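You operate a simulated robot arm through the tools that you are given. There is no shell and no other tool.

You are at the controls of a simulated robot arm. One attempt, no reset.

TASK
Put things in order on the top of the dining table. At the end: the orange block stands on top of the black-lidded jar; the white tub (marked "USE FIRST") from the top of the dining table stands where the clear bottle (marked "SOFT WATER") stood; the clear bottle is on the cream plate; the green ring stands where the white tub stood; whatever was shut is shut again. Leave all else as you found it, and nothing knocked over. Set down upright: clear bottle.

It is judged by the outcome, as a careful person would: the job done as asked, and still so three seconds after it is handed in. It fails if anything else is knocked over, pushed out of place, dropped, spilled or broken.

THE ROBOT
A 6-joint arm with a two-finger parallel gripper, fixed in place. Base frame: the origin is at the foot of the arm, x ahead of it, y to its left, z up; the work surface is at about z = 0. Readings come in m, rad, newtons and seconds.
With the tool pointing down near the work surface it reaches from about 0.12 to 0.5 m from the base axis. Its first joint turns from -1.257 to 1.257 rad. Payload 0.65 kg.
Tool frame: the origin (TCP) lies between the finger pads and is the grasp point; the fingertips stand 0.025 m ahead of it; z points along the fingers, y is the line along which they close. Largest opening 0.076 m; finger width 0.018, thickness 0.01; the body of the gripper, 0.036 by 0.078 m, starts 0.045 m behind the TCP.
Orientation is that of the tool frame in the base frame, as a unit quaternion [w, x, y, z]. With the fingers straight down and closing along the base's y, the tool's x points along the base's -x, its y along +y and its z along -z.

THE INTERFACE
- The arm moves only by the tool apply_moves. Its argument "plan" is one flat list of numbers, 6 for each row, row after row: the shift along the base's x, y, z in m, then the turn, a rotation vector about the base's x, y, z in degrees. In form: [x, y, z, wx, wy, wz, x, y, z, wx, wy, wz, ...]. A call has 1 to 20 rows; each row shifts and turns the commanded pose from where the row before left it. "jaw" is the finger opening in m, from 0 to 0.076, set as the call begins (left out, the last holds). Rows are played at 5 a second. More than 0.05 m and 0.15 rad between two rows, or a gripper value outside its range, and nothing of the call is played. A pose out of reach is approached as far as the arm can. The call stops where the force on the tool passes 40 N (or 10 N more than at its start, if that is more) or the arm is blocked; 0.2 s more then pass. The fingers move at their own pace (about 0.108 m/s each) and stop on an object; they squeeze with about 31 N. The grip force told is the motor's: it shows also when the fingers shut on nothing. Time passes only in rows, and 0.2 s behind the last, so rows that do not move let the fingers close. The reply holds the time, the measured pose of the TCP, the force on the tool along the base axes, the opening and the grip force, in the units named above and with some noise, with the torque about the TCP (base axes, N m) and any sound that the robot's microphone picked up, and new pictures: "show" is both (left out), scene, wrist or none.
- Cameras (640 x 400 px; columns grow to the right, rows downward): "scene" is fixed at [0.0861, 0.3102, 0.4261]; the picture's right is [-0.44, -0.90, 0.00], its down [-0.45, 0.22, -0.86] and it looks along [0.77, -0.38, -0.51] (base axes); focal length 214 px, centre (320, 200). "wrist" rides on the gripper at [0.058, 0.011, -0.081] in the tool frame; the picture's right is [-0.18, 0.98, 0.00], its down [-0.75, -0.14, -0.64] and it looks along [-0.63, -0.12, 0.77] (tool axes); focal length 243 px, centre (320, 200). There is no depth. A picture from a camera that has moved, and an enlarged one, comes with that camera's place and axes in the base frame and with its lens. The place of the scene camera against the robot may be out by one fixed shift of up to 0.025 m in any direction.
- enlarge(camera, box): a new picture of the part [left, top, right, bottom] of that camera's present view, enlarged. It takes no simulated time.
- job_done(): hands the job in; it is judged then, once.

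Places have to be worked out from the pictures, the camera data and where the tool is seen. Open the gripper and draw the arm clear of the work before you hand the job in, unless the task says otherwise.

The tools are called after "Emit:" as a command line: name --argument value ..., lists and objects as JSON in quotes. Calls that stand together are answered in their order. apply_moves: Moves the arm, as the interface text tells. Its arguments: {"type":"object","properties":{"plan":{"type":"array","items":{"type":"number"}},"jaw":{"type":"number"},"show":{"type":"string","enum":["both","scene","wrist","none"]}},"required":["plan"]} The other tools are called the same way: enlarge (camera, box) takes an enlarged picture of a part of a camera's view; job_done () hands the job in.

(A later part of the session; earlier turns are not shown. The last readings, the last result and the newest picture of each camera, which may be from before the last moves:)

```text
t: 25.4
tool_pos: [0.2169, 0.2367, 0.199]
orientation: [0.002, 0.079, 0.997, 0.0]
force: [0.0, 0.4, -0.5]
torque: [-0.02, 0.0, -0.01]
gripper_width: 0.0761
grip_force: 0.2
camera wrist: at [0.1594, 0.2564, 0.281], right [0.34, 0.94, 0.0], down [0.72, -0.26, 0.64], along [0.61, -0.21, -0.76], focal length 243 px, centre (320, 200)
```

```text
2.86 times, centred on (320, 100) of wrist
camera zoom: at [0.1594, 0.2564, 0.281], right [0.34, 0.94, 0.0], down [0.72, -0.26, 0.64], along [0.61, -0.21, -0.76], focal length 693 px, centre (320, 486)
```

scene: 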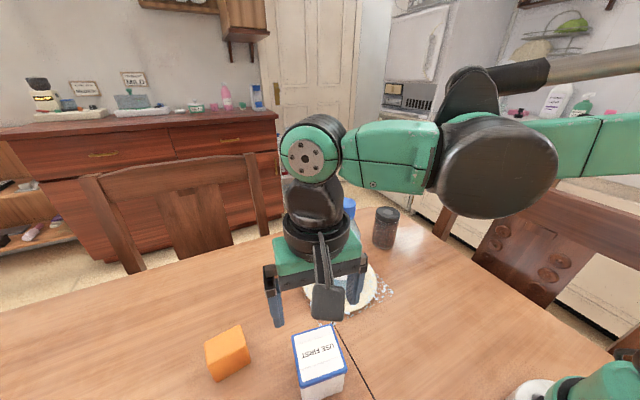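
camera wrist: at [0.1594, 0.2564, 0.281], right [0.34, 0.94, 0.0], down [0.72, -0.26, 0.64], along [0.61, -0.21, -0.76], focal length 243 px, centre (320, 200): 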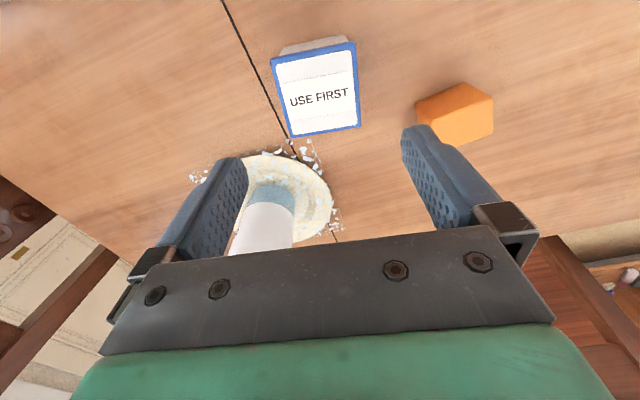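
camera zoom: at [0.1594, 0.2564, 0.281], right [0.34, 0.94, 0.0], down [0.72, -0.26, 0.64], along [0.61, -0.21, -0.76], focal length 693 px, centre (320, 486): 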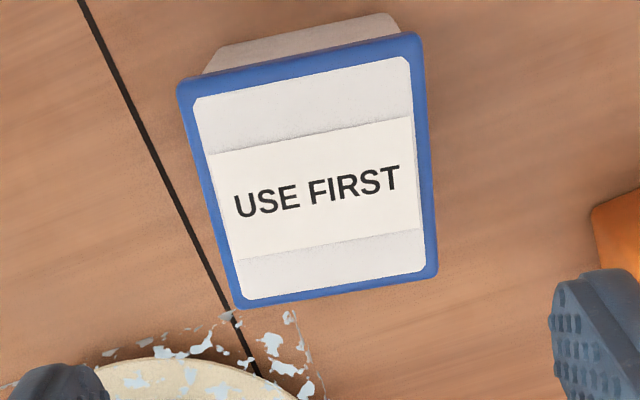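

The lid comes out as a 0.0645 m square centred at (0.2175, 0.235) and turned -9.3°, with about 5 mm clearance per finger. I'll make a 1 mm correction and lower the open fingers around it.

Emit:
apply_moves --plan '[0.0012, -0.0008, -0.03, 0, 0, 0, 0, 0, -0.03, 0, 0, 0, 0, 0, -0.03, 0, 0, 0, 0, 0, -0.015, 0, 0, 0, 0, 0, 0, 0, 0, 0]' --jaw 0.076 --show "wrist"

Emit:
enlarge --camera "wrist" --box '[190, 60, 470, 260]'

```text
t: 26.6
tool_pos: [0.2169, 0.2364, 0.0928]
orientation: [0.001, 0.078, 0.997, 0.001]
force: [-0.2, -0.3, -0.3]
torque: [0.02, 0.0, 0.02]
gripper_width: 0.0758
grip_force: 0.1
camera wrist: at [0.1599, 0.2556, 0.1746], right [0.34, 0.94, 0.0], down [0.72, -0.26, 0.64], along [0.61, -0.21, -0.76], focal length 243 px, centre (320, 200)
```

wrist: 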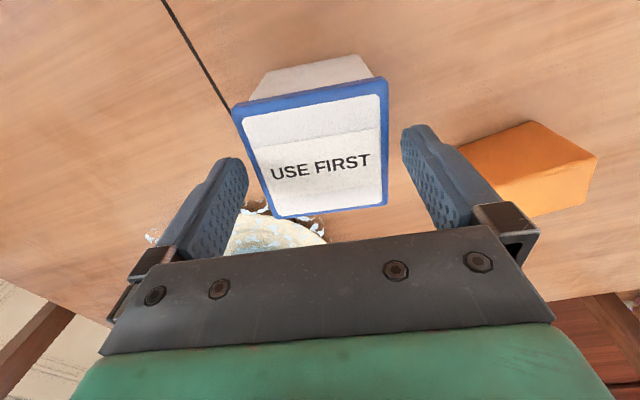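

```text
2.00 times, centred on (330, 160) of wrist
camera zoom: at [0.1599, 0.2556, 0.1746], right [0.34, 0.94, 0.0], down [0.72, -0.26, 0.64], along [0.61, -0.21, -0.76], focal length 485 px, centre (300, 280)
```

zoom: 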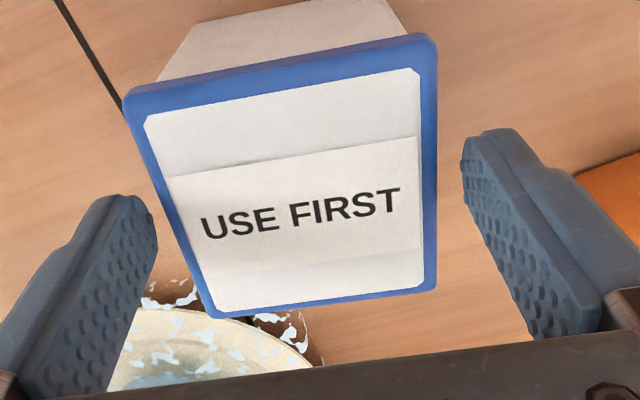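

The alignment still holds: the lid centre is within about 2 mm of the tool axis and both fingers clear it. I'll nudge 1.5 mm and lower to grasp depth.

Emit:
apply_moves --plan '[0.0015, -0.0011, -0.008, 0, 0, 0, 0, 0, -0.01, 0, 0, 0, 0, 0, -0.01, 0, 0, 0, 0, 0, -0.008, 0, 0, 0, 0, 0, 0, 0, 0, 0]' --jaw 0.076 --show "both"

```text
t: 27.8
tool_pos: [0.2195, 0.2335, 0.0585]
orientation: [0.001, 0.078, 0.997, 0.001]
force: [-0.5, -0.2, 0.2]
torque: [-0.03, 0.0, 0.02]
gripper_width: 0.0759
grip_force: 0.0
camera wrist: at [0.1627, 0.2531, 0.14], right [0.34, 0.94, 0.0], down [0.72, -0.26, 0.64], along [0.61, -0.21, -0.76], focal length 243 px, centre (320, 200)
```

scene: 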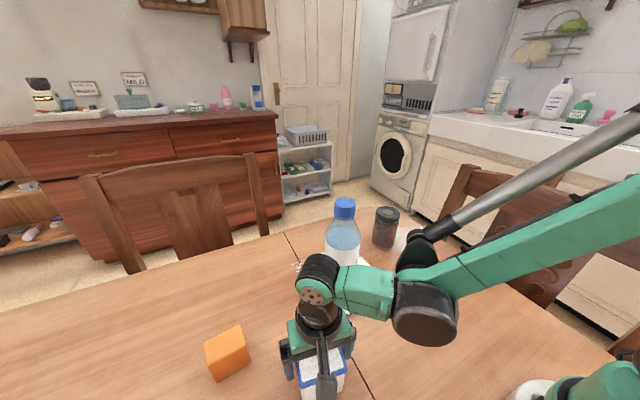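
wrist: 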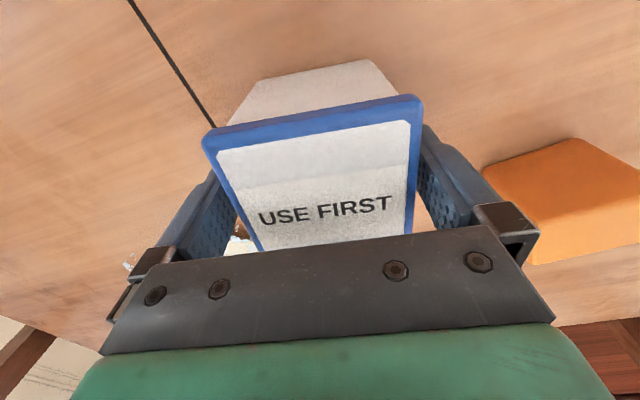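

The fingers straddle the lid evenly with no contact. I'll close on the tub and let it settle.

Emit:
apply_moves --plan '[0, 0, 0, 0, 0, 0, 0, 0, 0, 0, 0, 0, 0, 0, 0, 0, 0, 0]' --jaw 0.0 --show "both"

Emit:
apply_moves --plan '[0, 0, 0.002, 0, 0, 0, 0, 0, 0.002, 0, 0, 0, 0, 0, 0, 0, 0, 0]' --show "wrist"

```text
t: 28.6
tool_pos: [0.2205, 0.2334, 0.0594]
orientation: [0.0, 0.079, 0.997, 0.001]
force: [-0.1, 0.0, 1.3]
torque: [0.03, 0.01, 0.01]
gripper_width: 0.0617
grip_force: 30.9
camera wrist: at [0.1626, 0.2531, 0.1401], right [0.34, 0.94, 0.0], down [0.72, -0.26, 0.64], along [0.61, -0.21, -0.76], focal length 243 px, centre (320, 200)
```

scene: 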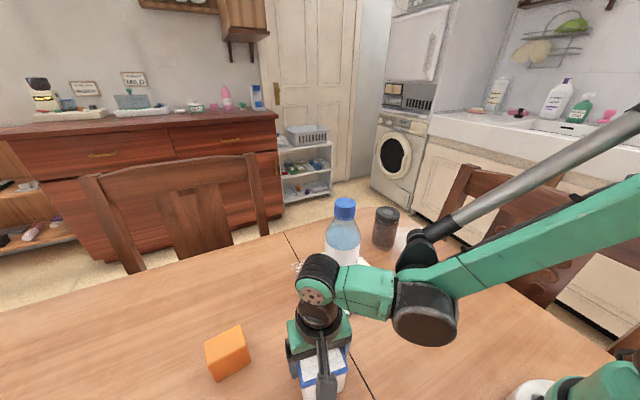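
wrist: 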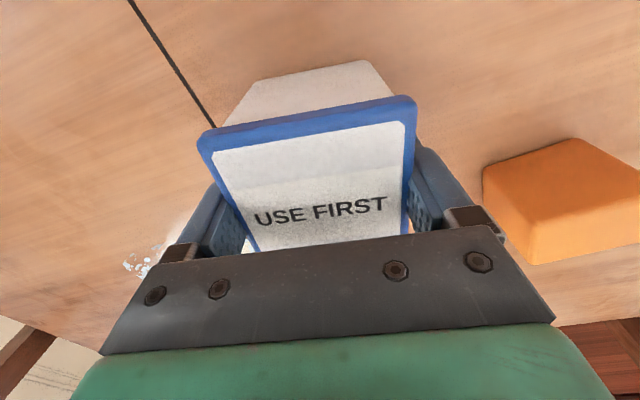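

```text
t: 29.4
tool_pos: [0.2203, 0.2332, 0.064]
orientation: [0.0, 0.078, 0.997, 0.0]
force: [-0.2, -0.4, -1.9]
torque: [0.0, 0.0, 0.01]
gripper_width: 0.0617
grip_force: 31.1
camera wrist: at [0.1622, 0.2526, 0.1444], right [0.34, 0.94, 0.0], down [0.72, -0.26, 0.64], along [0.61, -0.21, -0.76], focal length 243 px, centre (320, 200)
```

wrist: 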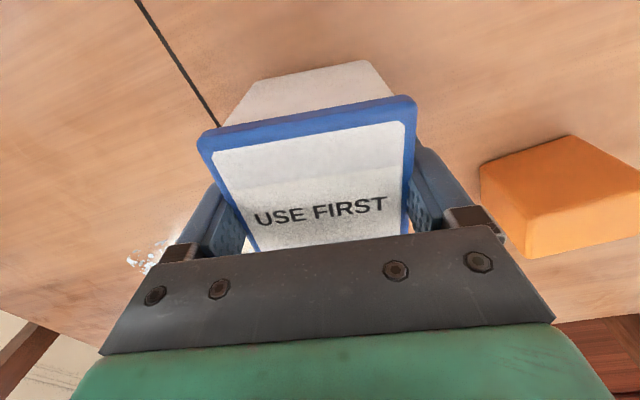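

The tub is held at 0.0617 m, about 2 N, and it's off the table. Its original centre works out at (0.216, 0.2355), and it sits 4 mm behind the TCP in the grip. I'll lift it and carry it toward the bottle's old spot at (0.177, 0.095), stopping above it.

Emit:
apply_moves --plan '[0, 0, 0.004, 0, 0, 0, 0, 0, 0.008, 0, 0, 0, 0, 0, 0.01, 0, 0, 0, 0, 0, 0.01, 0, 0, 0, 0, 0, 0.008, 0, 0, 0, -0.0019, -0.0069, 0, 0, 0, 0, -0.0039, -0.0139, 0, 0, 0, 0, -0.0039, -0.0139, 0, 0, 0, 0, -0.0039, -0.0139, 0, 0, 0, 0, -0.0039, -0.0139, 0, 0, 0, 0, -0.0039, -0.0139, 0, 0, 0, 0, -0.0039, -0.0139, 0, 0, 0, 0, -0.0039, -0.0139, 0, 0, 0, 0, -0.0039, -0.0139, 0, 0, 0, 0, -0.0039, -0.0139, 0, 0, 0, 0, -0.0019, -0.0069, 0, 0, 0, 0, 0, 0, 0, 0, 0, 0]' --show "both"

```text
t: 33.0
tool_pos: [0.1805, 0.0928, 0.1043]
orientation: [0.001, 0.079, 0.997, 0.001]
force: [0.2, -0.1, -2.2]
torque: [0.01, -0.01, 0.03]
gripper_width: 0.0618
grip_force: 30.8
camera wrist: at [0.1238, 0.113, 0.185], right [0.34, 0.94, 0.0], down [0.72, -0.26, 0.64], along [0.61, -0.21, -0.76], focal length 243 px, centre (320, 200)
```

scene: 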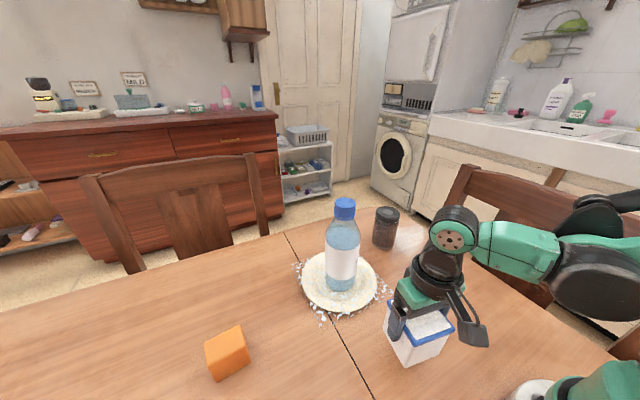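
wrist: 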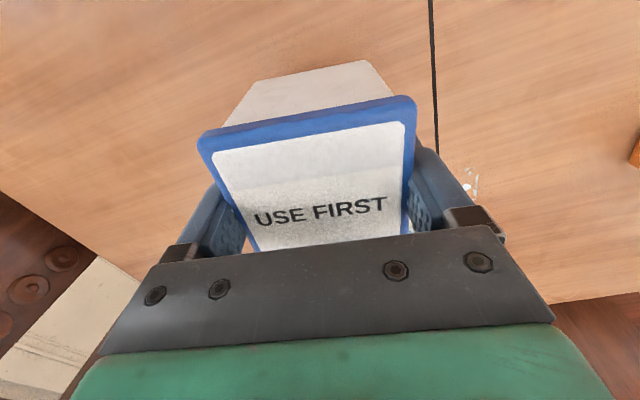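

The tub is above its place. I'll correct 1 mm and lower it, slowing just above the table.

Emit:
apply_moves --plan '[0.0003, 0.0012, -0.008, 0, 0, 0, 0, 0, -0.01, 0, 0, 0, 0, 0, -0.01, 0, 0, 0, 0, 0, -0.008, 0, 0, 0, 0, 0, -0.004, 0, 0, 0, 0, 0, -0.002, 0, 0, 0, 0, 0, 0, 0, 0, 0]' --show "none"

Emit:
apply_moves --plan '[0, 0, -0.0007, 0, 0, 0, 0, 0, 0, 0, 0, 0]' --show "none"

```text
t: 34.6
tool_pos: [0.1796, 0.095, 0.062]
orientation: [0.001, 0.078, 0.997, 0.001]
force: [0.2, -1.0, -2.4]
torque: [0.03, 0.01, 0.01]
gripper_width: 0.062
grip_force: 31.0
```

```text
t: 35.2
tool_pos: [0.1804, 0.0965, 0.0612]
orientation: [0.001, 0.078, 0.997, 0.0]
force: [0.4, -0.5, -2.1]
torque: [0.0, 0.01, -0.05]
gripper_width: 0.0621
grip_force: 30.7
```

It's still hanging free at -2.1 N with TCP z about 0.061; contact is expected near 0.059–0.060. I'll continue in sub-millimetre steps.

Emit:
apply_moves --plan '[0, 0, -0.0006, 0, 0, 0, 0, 0, 0, 0, 0, 0]' --show "none"

Emit:
apply_moves --plan '[0, 0, -0.0005, 0, 0, 0, 0, 0, 0, 0, 0, 0]' --show "wrist"

```text
t: 35.8
tool_pos: [0.1816, 0.0951, 0.0615]
orientation: [0.001, 0.078, 0.997, 0.001]
force: [-0.7, 0.1, -2.7]
torque: [-0.01, -0.01, 0.01]
gripper_width: 0.0616
grip_force: 31.3
```

```text
t: 36.4
tool_pos: [0.1827, 0.0953, 0.0598]
orientation: [0.001, 0.079, 0.997, 0.001]
force: [0.0, -0.8, -2.4]
torque: [0.0, 0.01, 0.01]
gripper_width: 0.062
grip_force: 31.0
camera wrist: at [0.1247, 0.1151, 0.1413], right [0.34, 0.94, 0.0], down [0.72, -0.26, 0.64], along [0.61, -0.21, -0.76], focal length 243 px, centre (320, 200)
```

wrist: 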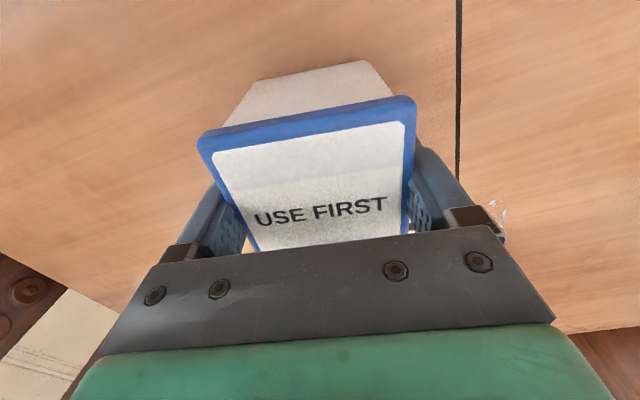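

The camera height shows I'm still about 1.2 mm above the grip height. I'll trim the position by under a millimetre and finish the descent.

Emit:
apply_moves --plan '[-0.0008, -0.0008, -0.0006, 0, 0, 0, 0, 0, 0, 0, 0, 0]' --show "none"

Emit:
apply_moves --plan '[0, 0, -0.0005, 0, 0, 0, 0, 0, 0, 0, 0, 0]' --show "wrist"

```text
t: 37.0
tool_pos: [0.1815, 0.0951, 0.0597]
orientation: [0.001, 0.078, 0.997, 0.001]
force: [1.1, 0.0, -1.6]
torque: [0.04, 0.02, -0.01]
gripper_width: 0.0616
grip_force: 31.7
```

```text
t: 37.6
tool_pos: [0.1808, 0.0949, 0.059]
orientation: [0.001, 0.078, 0.997, 0.001]
force: [-2.1, 2.9, 19.6]
torque: [-0.39, 0.04, -0.04]
gripper_width: 0.0619
grip_force: 30.9
camera wrist: at [0.1238, 0.1139, 0.14], right [0.34, 0.94, 0.0], down [0.72, -0.26, 0.64], along [0.61, -0.21, -0.77], focal length 243 px, centre (320, 200)
```

wrist: 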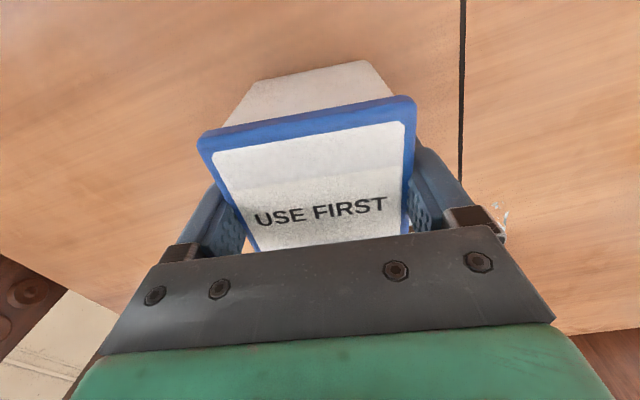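

The tub is on the table, pressing about 20 N. I'll ease up slightly, then open the jaw.

Emit:
apply_moves --plan '[0, 0, 0.0004, 0, 0, 0, 0, 0, 0, 0, 0, 0]' --show "none"

Emit:
apply_moves --plan '[0, 0, 0, 0, 0, 0, 0, 0, 0, 0, 0, 0, 0, 0, 0, 0, 0, 0]' --jaw 0.076 --show "both"

```text
t: 38.2
tool_pos: [0.1818, 0.0932, 0.0593]
orientation: [0.0, 0.078, 0.997, 0.001]
force: [0.5, 0.8, -2.6]
torque: [0.01, -0.01, -0.02]
gripper_width: 0.062
grip_force: 31.4
```

```text
t: 39.0
tool_pos: [0.1813, 0.0933, 0.0592]
orientation: [0.001, 0.078, 0.997, 0.001]
force: [0.3, -0.1, -0.1]
torque: [-0.01, -0.02, 0.03]
gripper_width: 0.0761
grip_force: 0.1
camera wrist: at [0.1238, 0.1143, 0.1403], right [0.34, 0.94, 0.0], down [0.72, -0.26, 0.64], along [0.61, -0.21, -0.76], focal length 243 px, centre (320, 200)
```

scene: 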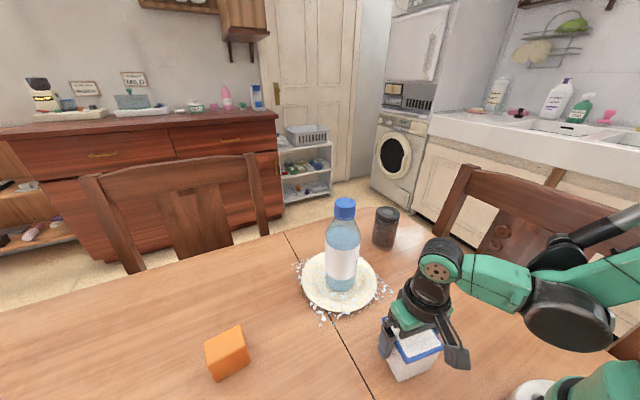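
wrist: 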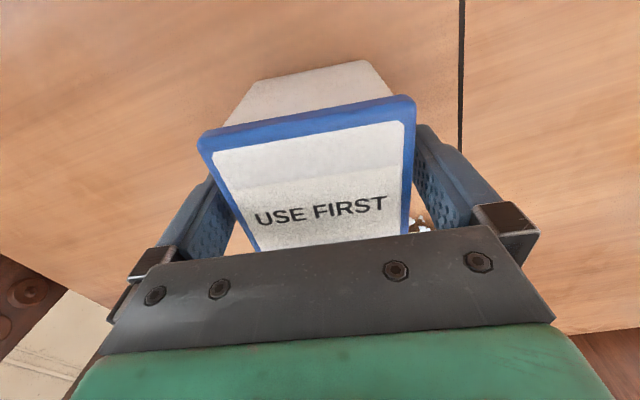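

The tub is released and standing. I'll rise straight up clear of it, turn the yaw back to zero, and look over the table.

Emit:
apply_moves --plan '[0, 0, 0.02, 0, 0, 0, 0, 0, 0.03, 0, 0, 0, 0, 0, 0.04, 0, 0, 0, 0, 0, 0.045, 0, 0, 3, 0, 0, 0.045, 0, 0, 3, 0, 0, 0.045, 0, 0, 3, 0, 0, 0.03, 0, 0, 0, 0, 0, 0, 0, 0, 0]' --jaw 0.076 --show "both"

Emit:
enlarge --camera "wrist" --box '[230, 40, 480, 250]'

```text
t: 40.8
tool_pos: [0.1795, 0.0944, 0.3136]
orientation: [0.001, 0.0, 1.0, 0.001]
force: [0.8, -0.3, -0.7]
torque: [0.02, 0.02, 0.03]
gripper_width: 0.0761
grip_force: 0.0
camera wrist: at [0.1202, 0.1044, 0.3946], right [0.18, 0.98, 0.0], down [0.75, -0.14, 0.64], along [0.63, -0.12, -0.76], focal length 243 px, centre (320, 200)
```

scene: 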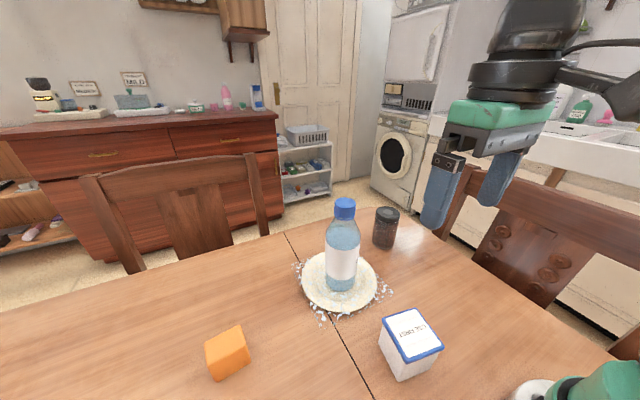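
wrist: 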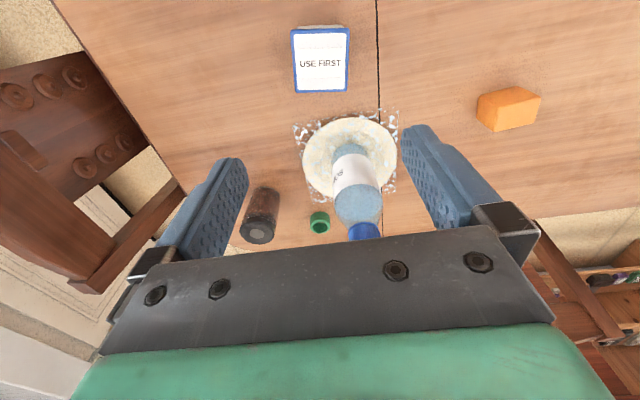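

```text
1.90 times, centred on (355, 145) of wrist
camera zoom: at [0.1202, 0.1044, 0.3946], right [0.18, 0.98, 0.0], down [0.75, -0.14, 0.64], along [0.63, -0.12, -0.76], focal length 462 px, centre (253, 305)
```

zoom: 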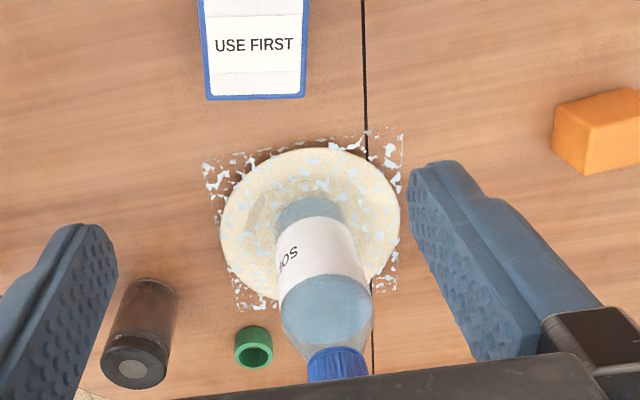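

The tub now stands where the bottle was. Next is the ring at about (0.496, 0.035): I'll swing to the right of the bottle while high, then reach forward between bottle and jar to look at the ring from above.

Emit:
apply_moves --plan '[0.02, -0.026, 0, 0, 0, 0, 0.025, -0.026, -0.003, 0, 0, 0, 0.028, -0.026, -0.005, 0, 0, 0, 0.028, -0.026, -0.006, 0, 0, 0, 0.035, 0.0075, -0.02, 0, 0, 0, 0.035, 0.0075, -0.02, 0, 0, 0, 0.035, 0.0075, -0.02, 0, 0, 0, 0.035, 0.0075, -0.02, 0, 0, 0, 0, 0, 0, 0, 0, 0]' --jaw 0.076 --show "both"

Emit:
enlarge --camera "wrist" --box '[240, 60, 440, 200]'

```text
t: 42.8
tool_pos: [0.4231, 0.0221, 0.2186]
orientation: [0.001, 0.0, 1.0, 0.001]
force: [0.3, 0.5, 0.7]
torque: [0.02, -0.02, 0.0]
gripper_width: 0.0757
grip_force: 0.1
camera wrist: at [0.3631, 0.0317, 0.2998], right [0.18, 0.98, 0.0], down [0.75, -0.14, 0.64], along [0.63, -0.12, -0.76], focal length 243 px, centre (320, 200)
```

scene: 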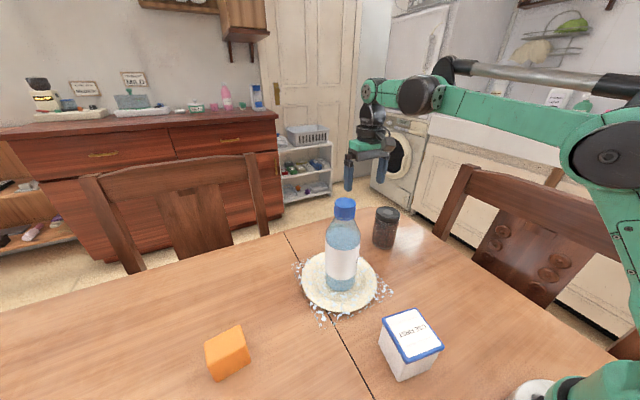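
wrist: 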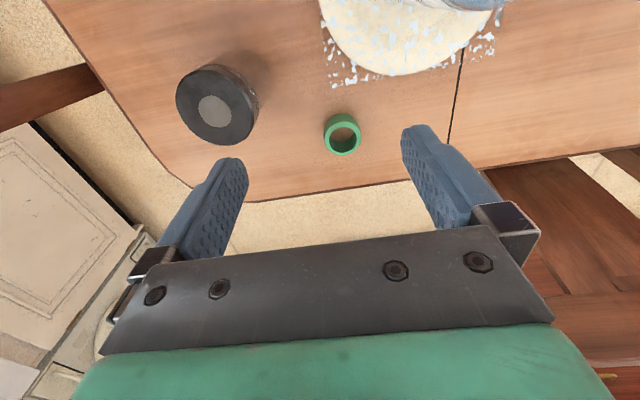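

```text
2.86 times, centred on (340, 130) of wrist
camera zoom: at [0.3631, 0.0317, 0.2998], right [0.18, 0.98, 0.0], down [0.75, -0.14, 0.64], along [0.63, -0.12, -0.76], focal length 693 px, centre (263, 400)
```

zoom: 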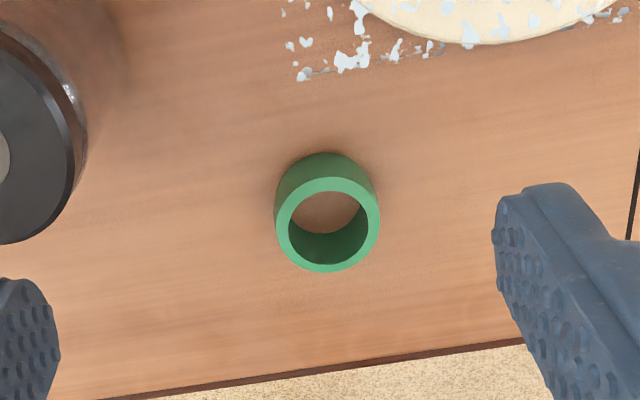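

The ring is at (0.4965, 0.035), about 0.025 m high and 0.043 m wide, with its axis vertical. I'll move above it at z 0.12 and check that the arm actually gets there.

Emit:
apply_moves --plan '[0.0184, 0.0032, -0.0246, 0, 0, 0, 0.0184, 0.0032, -0.0246, 0, 0, 0, 0.0183, 0.0032, -0.0247, 0, 0, 0, 0.0183, 0.0031, -0.0247, 0, 0, 0, 0, 0, 0, 0, 0, 0]' --jaw 0.076 --show "both"

Emit:
enlarge --camera "wrist" --box '[240, 60, 400, 200]'

```text
t: 44.0
tool_pos: [0.4899, 0.0325, 0.1202]
orientation: [0.002, 0.0, 1.0, 0.001]
force: [-0.1, -0.1, 0.2]
torque: [0.0, -0.03, -0.03]
gripper_width: 0.0763
grip_force: 0.1
out of reach, approached as far as the arm can: row 4
camera wrist: at [0.4298, 0.0429, 0.2004], right [0.18, 0.98, 0.0], down [0.75, -0.14, 0.64], along [0.63, -0.12, -0.76], focal length 243 px, centre (320, 200)
```

scene: 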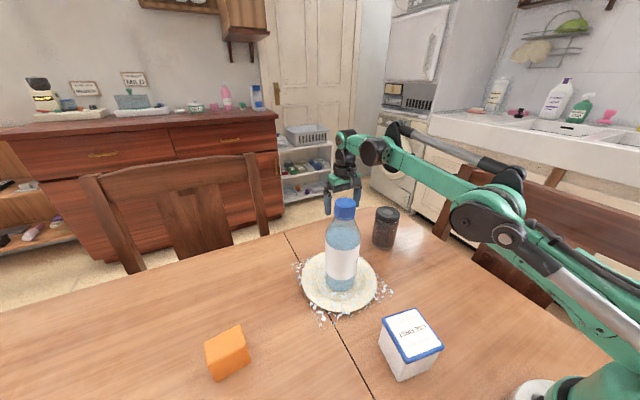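
wrist: 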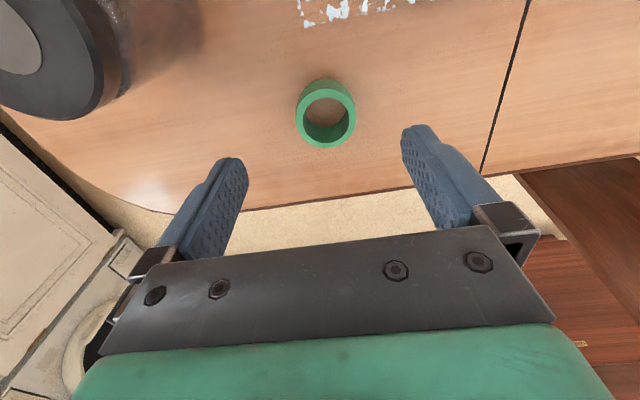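

```text
2.86 times, centred on (320, 130) of wrist
camera zoom: at [0.4298, 0.0429, 0.2004], right [0.18, 0.98, 0.0], down [0.75, -0.14, 0.64], along [0.63, -0.12, -0.76], focal length 693 px, centre (320, 400)
```

zoom: 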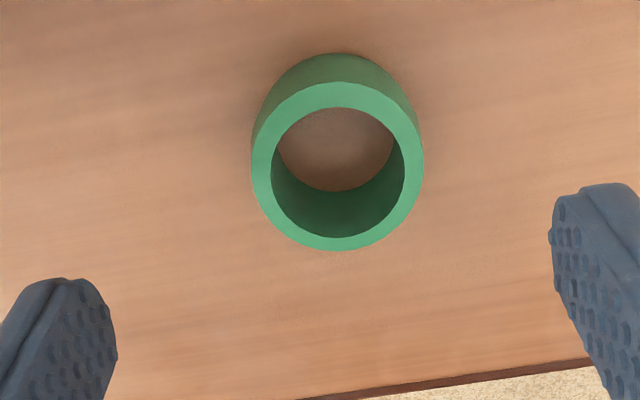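

The arm stopped 6 mm short at this height (x 0.490). Reach should grow slightly nearer the table, and the pads only need the ring's widest part within their 18 mm width. I'll go lower and see how far x gets.

Emit:
apply_moves --plan '[0, 0, -0.02, 0, 0, 0, 0, 0, -0.02, 0, 0, 0, 0, 0, -0.015, 0, 0, 0, 0, 0, 0, 0, 0, 0]' --jaw 0.076 --show "both"

```text
t: 45.0
tool_pos: [0.4888, 0.0314, 0.0643]
orientation: [0.0, 0.0, 1.0, 0.001]
force: [0.1, 0.6, -0.5]
torque: [0.01, 0.0, -0.01]
gripper_width: 0.0761
grip_force: 0.2
camera wrist: at [0.4292, 0.0421, 0.1458], right [0.18, 0.98, 0.0], down [0.75, -0.14, 0.64], along [0.63, -0.12, -0.76], focal length 243 px, centre (320, 200)
```

scene: 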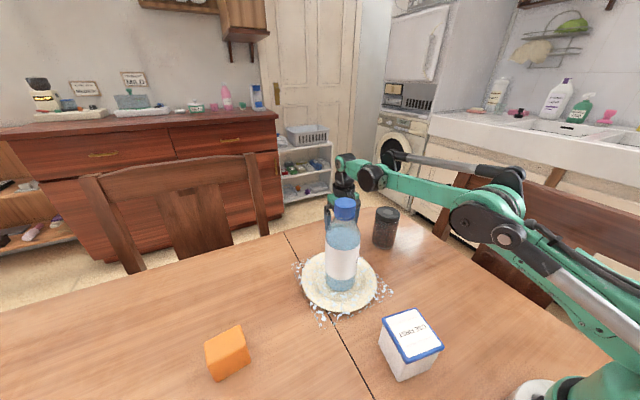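
wrist: 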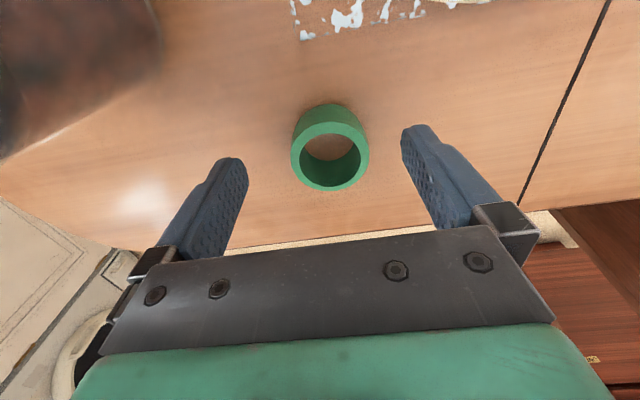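

I'm at (0.489, 0.032, 0.064) with no reach warning. I'll step forward to centre on the ring at (0.497, 0.035).

Emit:
apply_moves --plan '[0.003, 0.0015, 0, 0, 0, 0, 0.0035, 0.0015, 0, 0, 0, 0, 0, 0, 0, 0, 0, 0]' --jaw 0.076 --show "wrist"

Emit:
enlarge --camera "wrist" --box '[210, 80, 450, 230]'

```text
t: 45.8
tool_pos: [0.4954, 0.0365, 0.0663]
orientation: [0.001, 0.0, 1.0, 0.001]
force: [-0.3, 0.7, 0.6]
torque: [-0.01, -0.01, 0.04]
gripper_width: 0.0759
grip_force: 0.1
camera wrist: at [0.4351, 0.0464, 0.1464], right [0.18, 0.98, 0.0], down [0.75, -0.14, 0.64], along [0.63, -0.12, -0.76], focal length 243 px, centre (320, 200)
```

wrist: 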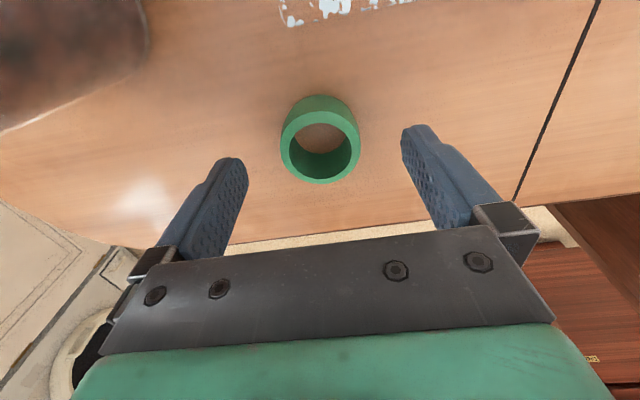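

```text
2.67 times, centred on (330, 155) of wrist
camera zoom: at [0.4351, 0.0464, 0.1464], right [0.18, 0.98, 0.0], down [0.75, -0.14, 0.64], along [0.63, -0.12, -0.76], focal length 647 px, centre (293, 320)
```

zoom: 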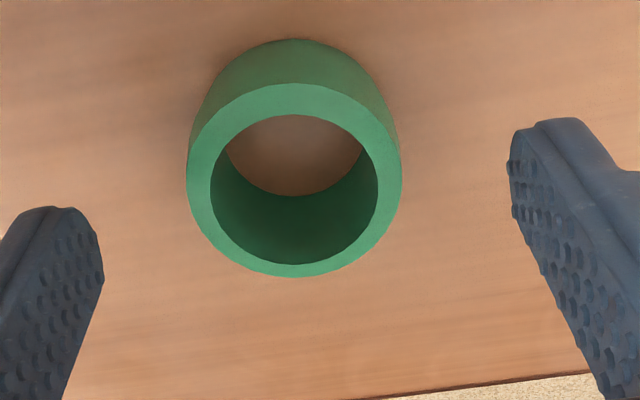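

The ring is within 3 mm of the tool axis, so that's good enough. I'll lower so the fingertips straddle it about 5 mm above the table.

Emit:
apply_moves --plan '[0.001, -0.0005, -0.013, 0, 0, 0, 0, 0, -0.012, 0, 0, 0, 0, 0, -0.01, 0, 0, 0, 0, 0, 0, 0, 0, 0]' --jaw 0.076 --show "wrist"

```text
t: 46.8
tool_pos: [0.496, 0.0348, 0.0308]
orientation: [0.0, 0.0, 1.0, 0.001]
force: [0.0, -0.8, -1.4]
torque: [0.02, 0.02, 0.02]
gripper_width: 0.076
grip_force: 0.0
camera wrist: at [0.4358, 0.0458, 0.1114], right [0.18, 0.98, 0.0], down [0.75, -0.14, 0.64], along [0.63, -0.12, -0.76], focal length 243 px, centre (320, 200)
```

wrist: 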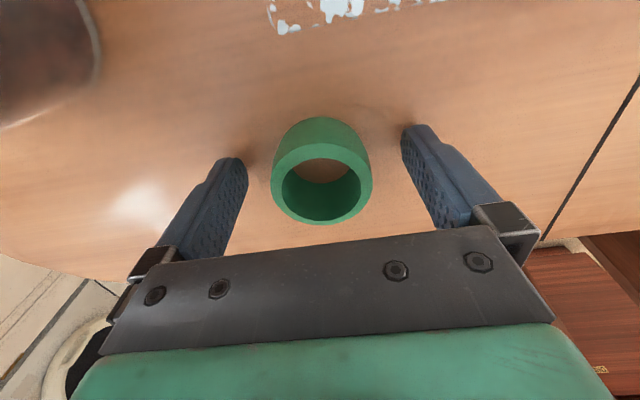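

I'm at grasp height with the ring between the fingers. I'll close on it and make a small test lift.

Emit:
apply_moves --plan '[0, 0, 0, 0, 0, 0, 0, 0, 0, 0, 0, 0, 0, 0, 0, 0, 0, 0]' --jaw 0.0 --show "wrist"

Emit:
apply_moves --plan '[0, 0, 0.003, 0, 0, 0, 0, 0, 0.004, 0, 0, 0, 0, 0, 0, 0, 0, 0]' --show "wrist"

```text
t: 47.6
tool_pos: [0.4956, 0.0357, 0.0312]
orientation: [0.001, 0.0, 1.0, 0.001]
force: [-0.4, 0.3, 0.8]
torque: [-0.04, 0.03, -0.02]
gripper_width: 0.0446
grip_force: 30.9
camera wrist: at [0.4358, 0.0458, 0.1115], right [0.18, 0.98, 0.0], down [0.75, -0.14, 0.64], along [0.63, -0.12, -0.76], focal length 243 px, centre (320, 200)
```

wrist: 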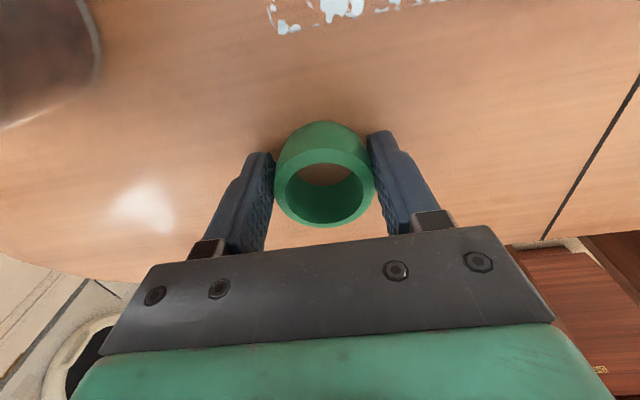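

```text
t: 48.4
tool_pos: [0.4955, 0.0362, 0.0375]
orientation: [0.001, 0.0, 1.0, 0.001]
force: [1.3, 1.2, 0.0]
torque: [-0.03, -0.05, 0.05]
gripper_width: 0.0442
grip_force: 30.6
camera wrist: at [0.4354, 0.0461, 0.1185], right [0.18, 0.98, 0.0], down [0.75, -0.14, 0.64], along [0.63, -0.12, -0.76], focal length 243 px, centre (320, 200)
```

wrist: 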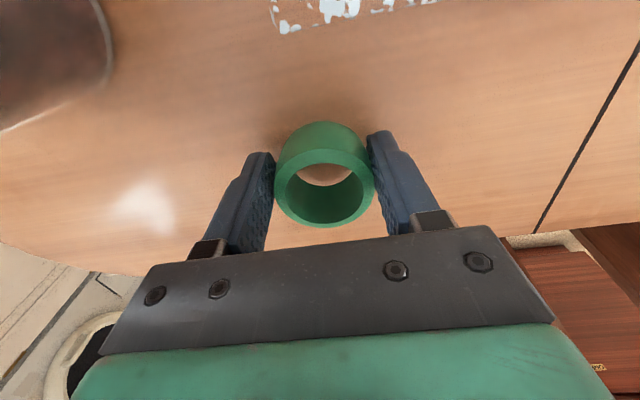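

The ring is firmly held at 0.044 m and lifted. I'll back out up and to the right of the bottle, then swing round high to above the tub's old spot at (0.216, 0.2355).

Emit:
apply_moves --plan '[-0.005, 0, 0.02, 0, 0, 0, -0.01, -0.002, 0.03, 0, 0, 0, -0.015, -0.004, 0.035, 0, 0, 0, -0.02, -0.005, 0.038, 0, 0, 0, -0.025, -0.005, 0.038, 0, 0, 0, -0.033, -0.008, 0.03, 0, 0, 0, -0.035, -0.01, 0.028, 0, 0, 0, -0.035, -0.01, 0.02, 0, 0, 0, -0.035, 0, 0.01, 0, 0, 0, -0.03, 0.02, 0, 0, 0, 0, 0, 0, 0, 0, 0, 0]' --show "both"

```text
t: 50.8
tool_pos: [0.254, 0.0113, 0.2864]
orientation: [0.0, 0.0, 1.0, 0.0]
force: [0.4, -0.1, 0.7]
torque: [0.0, -0.03, 0.01]
gripper_width: 0.0444
grip_force: 31.0
camera wrist: at [0.1936, 0.0225, 0.3675], right [0.18, 0.98, 0.0], down [0.75, -0.14, 0.64], along [0.63, -0.12, -0.76], focal length 243 px, centre (320, 200)
```

scene: 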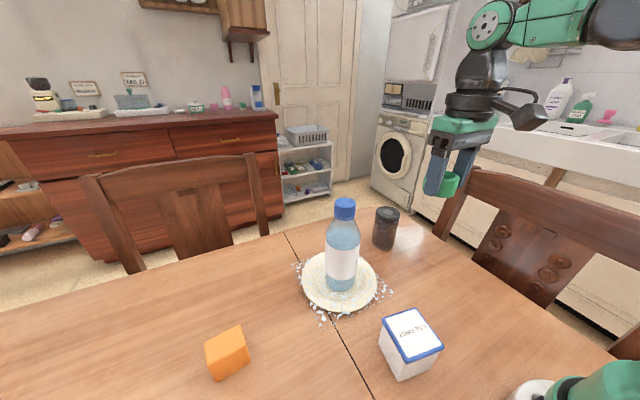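
wrist: 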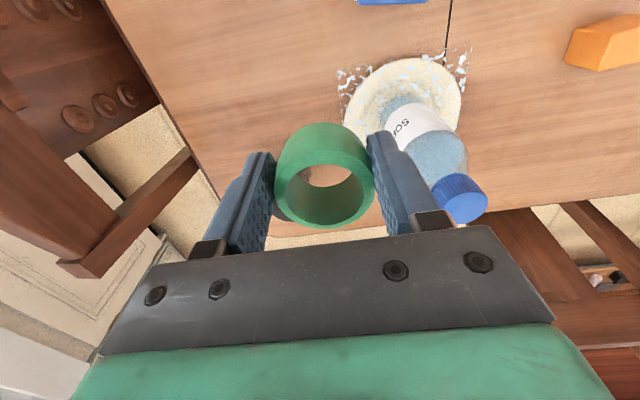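

The ring is secure and I'm well clear of the bottle. I'll enlarge to see exactly where the ring sits in the jaw before placing it.

Emit:
enlarge --camera "wrist" --box '[240, 100, 400, 240]'

Emit:
apply_moves --plan '[-0.02, 0.035, 0, 0, 0, 0, -0.013, 0.044, 0, 0, 0, 0, -0.006, 0.046, 0, 0, 0, 0, 0, 0.046, 0, 0, 0, 0, 0, 0.04, 0, 0, 0, 0, 0, 0.0126, 0, 0, 0, 0, 0, 0, 0, 0, 0, 0]' --show "both"

```text
2.86 times, centred on (320, 170) of wrist
camera zoom: at [0.1936, 0.0225, 0.3675], right [0.18, 0.98, 0.0], down [0.75, -0.14, 0.64], along [0.63, -0.12, -0.76], focal length 693 px, centre (320, 286)
```

zoom: 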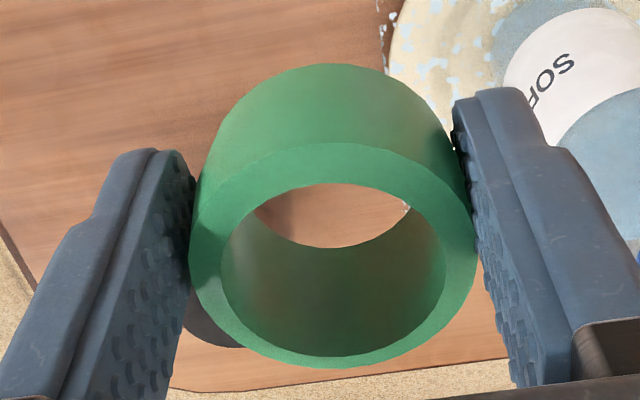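

```text
t: 52.4
tool_pos: [0.2138, 0.2346, 0.2867]
orientation: [0.001, 0.0, 1.0, 0.001]
force: [-0.4, 0.3, -0.6]
torque: [-0.01, 0.03, 0.01]
gripper_width: 0.0441
grip_force: 30.8
camera wrist: at [0.1543, 0.2448, 0.3671], right [0.18, 0.98, 0.0], down [0.75, -0.14, 0.64], along [0.63, -0.12, -0.76], focal length 243 px, centre (320, 200)
```

scene: 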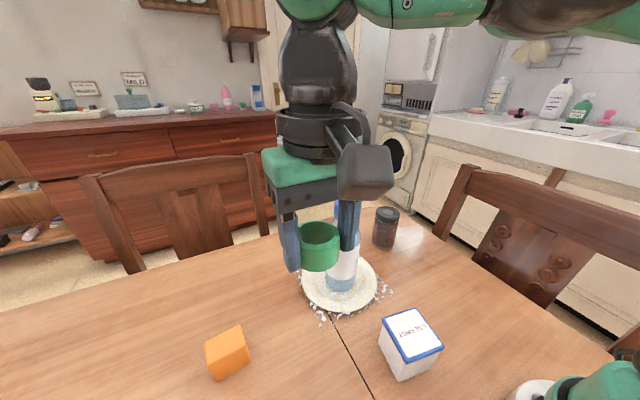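
wrist: 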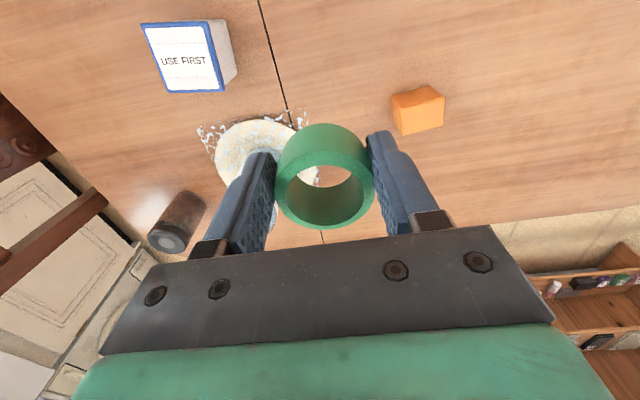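

The ring sits about 3.5 mm ahead of the TCP, so I'll trim x by -1.5 mm and lower it toward the tub's old spot, slowing near the table.

Emit:
apply_moves --plan '[-0.0015, 0.0002, -0.03, 0, 0, 0, 0, 0, -0.045, 0, 0, 0, 0, 0, -0.045, 0, 0, 0, 0, 0, -0.045, 0, 0, 0, 0, 0, -0.04, 0, 0, 0, 0, 0, -0.025, 0, 0, 0, 0, 0, -0.014, 0, 0, 0, 0, 0, -0.005, 0, 0, 0, 0, 0, -0.003, 0, 0, 0, 0, 0, 0, 0, 0, 0]' --show "both"

```text
t: 54.6
tool_pos: [0.2117, 0.2347, 0.0329]
orientation: [0.001, -0.001, 1.0, 0.001]
force: [0.1, -0.4, 0.5]
torque: [0.01, -0.01, -0.02]
gripper_width: 0.0438
grip_force: 30.9
camera wrist: at [0.1515, 0.2452, 0.1146], right [0.18, 0.98, 0.0], down [0.75, -0.14, 0.64], along [0.63, -0.12, -0.76], focal length 243 px, centre (320, 200)
```

scene: 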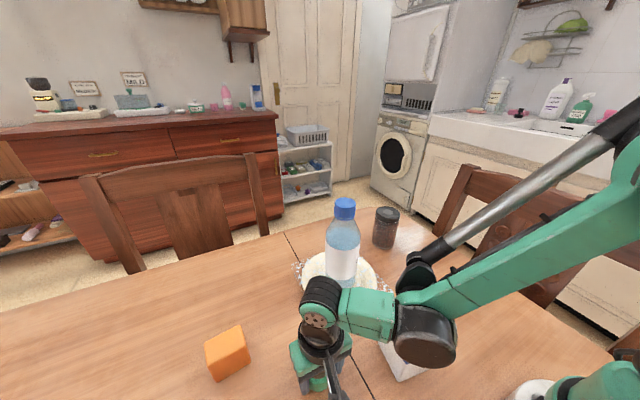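
wrist: 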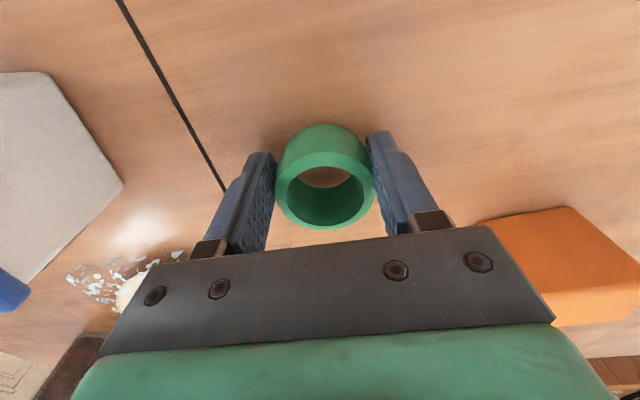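

The ring hangs about 3 mm above the table at about (0.215, 0.2355). I'll trim x by 1 mm and finish in fine steps.

Emit:
apply_moves --plan '[0.001, 0, -0.0015, 0, 0, 0, 0, 0, -0.0008, 0, 0, 0, 0, 0, 0, 0, 0, 0]' --show "none"

Emit:
apply_moves --plan '[0, 0, -0.0005, 0, 0, 0, 0, 0, 0, 0, 0, 0]' --show "wrist"

```text
t: 55.4
tool_pos: [0.2128, 0.2354, 0.031]
orientation: [0.002, 0.0, 1.0, 0.0]
force: [0.9, 0.2, 0.4]
torque: [0.04, 0.02, 0.01]
gripper_width: 0.0434
grip_force: 31.2
```

```text
t: 56.0
tool_pos: [0.2127, 0.2339, 0.0316]
orientation: [0.001, 0.001, 1.0, 0.001]
force: [-0.1, 0.2, -0.7]
torque: [0.01, -0.02, -0.01]
gripper_width: 0.0436
grip_force: 31.4
camera wrist: at [0.1527, 0.2449, 0.1119], right [0.18, 0.98, 0.0], down [0.75, -0.14, 0.64], along [0.63, -0.12, -0.76], focal length 243 px, centre (320, 200)
```

wrist: 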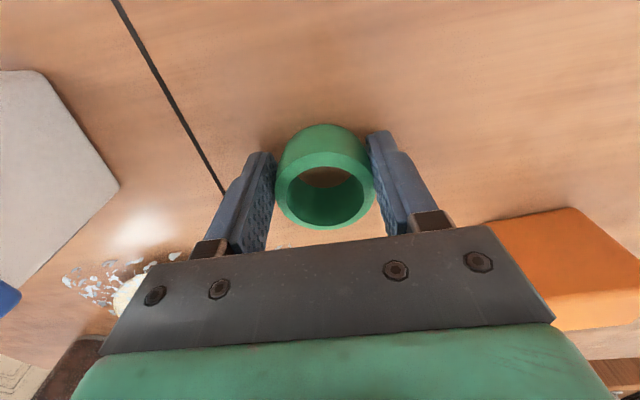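

It's within half a millimetre of the pick-up height and still unloaded. One more half-millimetre step.

Emit:
apply_moves --plan '[0, 0, -0.0005, 0, 0, 0, 0, 0, 0, 0, 0, 0]' --show "none"

Emit:
apply_moves --plan '[0, 0, -0.0004, 0, 0, 0, 0, 0, 0, 0, 0, 0]' --show "none"

```text
t: 56.6
tool_pos: [0.2122, 0.2351, 0.0306]
orientation: [0.0, 0.001, 1.0, 0.001]
force: [1.0, 0.0, 0.1]
torque: [-0.02, -0.03, -0.01]
gripper_width: 0.0434
grip_force: 31.1
```

```text
t: 57.2
tool_pos: [0.2121, 0.2359, 0.0288]
orientation: [0.001, 0.0, 1.0, 0.001]
force: [-2.4, 0.8, 3.7]
torque: [0.02, -0.04, 0.04]
gripper_width: 0.0433
grip_force: 31.2
```

The force has risen to 3.7 N, so the ring is touching the table. I'll open the jaw to release it.

Emit:
apply_moves --plan '[0, 0, 0, 0, 0, 0, 0, 0, 0, 0, 0, 0, 0, 0, 0, 0, 0, 0]' --jaw 0.076 --show "wrist"

Emit:
apply_moves --plan '[0, 0, 0.015, 0, 0, 0, 0, 0, 0.03, 0, 0, 0, 0, 0, 0.045, 0, 0, 0, 0, 0, 0.045, 0, 0, 0, 0, 0, 0.045, 0, 0, 0, 0, 0, 0, 0, 0, 0]' --jaw 0.076 --show "both"

Emit:
enlarge --camera "wrist" --box '[280, 50, 460, 180]'

```text
t: 58.0
tool_pos: [0.2126, 0.2349, 0.0307]
orientation: [0.001, 0.0, 1.0, 0.002]
force: [0.6, -1.1, -0.5]
torque: [-0.01, 0.03, -0.02]
gripper_width: 0.0758
grip_force: 0.0
camera wrist: at [0.153, 0.2455, 0.1112], right [0.18, 0.98, 0.0], down [0.75, -0.14, 0.64], along [0.63, -0.12, -0.76], focal length 243 px, centre (320, 200)
```

wrist: 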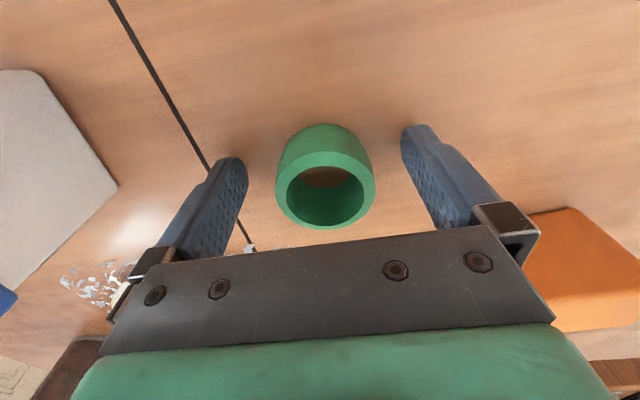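

```text
t: 59.4
tool_pos: [0.2128, 0.2337, 0.2116]
orientation: [0.001, 0.001, 1.0, 0.001]
force: [0.1, 0.1, 0.5]
torque: [0.01, 0.0, 0.02]
gripper_width: 0.0757
grip_force: 0.0
camera wrist: at [0.1529, 0.2431, 0.2931], right [0.18, 0.98, 0.0], down [0.75, -0.14, 0.64], along [0.63, -0.12, -0.76], focal length 243 px, centre (320, 200)
```

scene: 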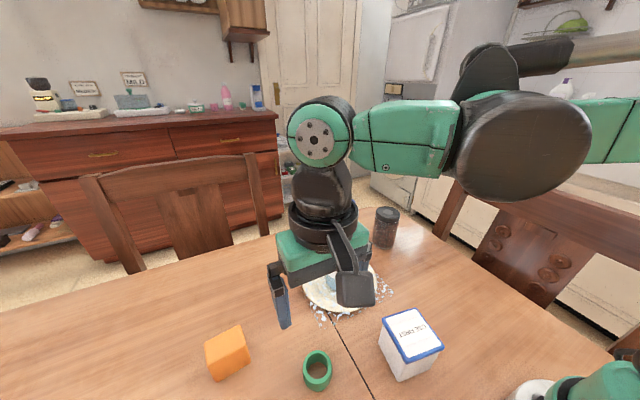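
wrist: 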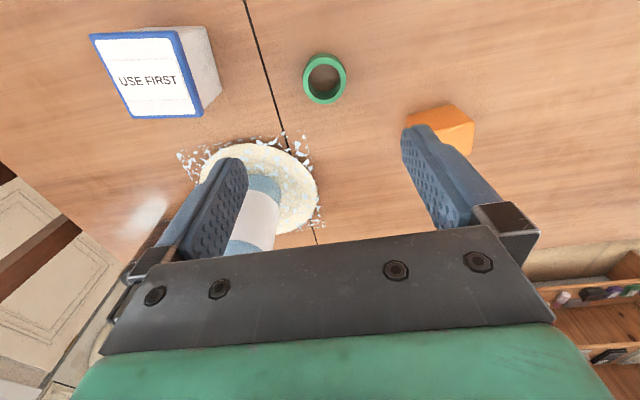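

```text
3.08 times, centred on (370, 115) of wrist
camera zoom: at [0.1529, 0.2431, 0.2931], right [0.18, 0.98, 0.0], down [0.75, -0.14, 0.64], along [0.63, -0.12, -0.76], focal length 746 px, centre (166, 462)
```

zoom: 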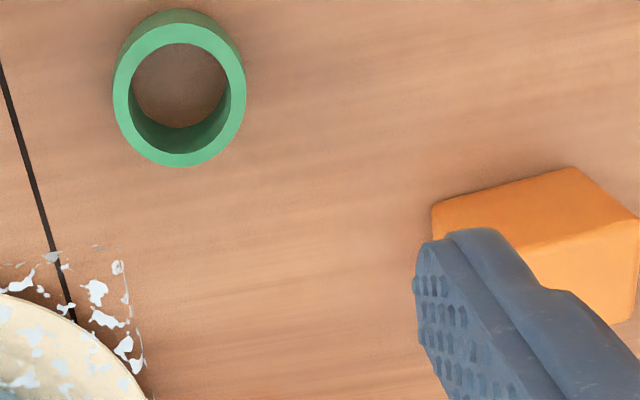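

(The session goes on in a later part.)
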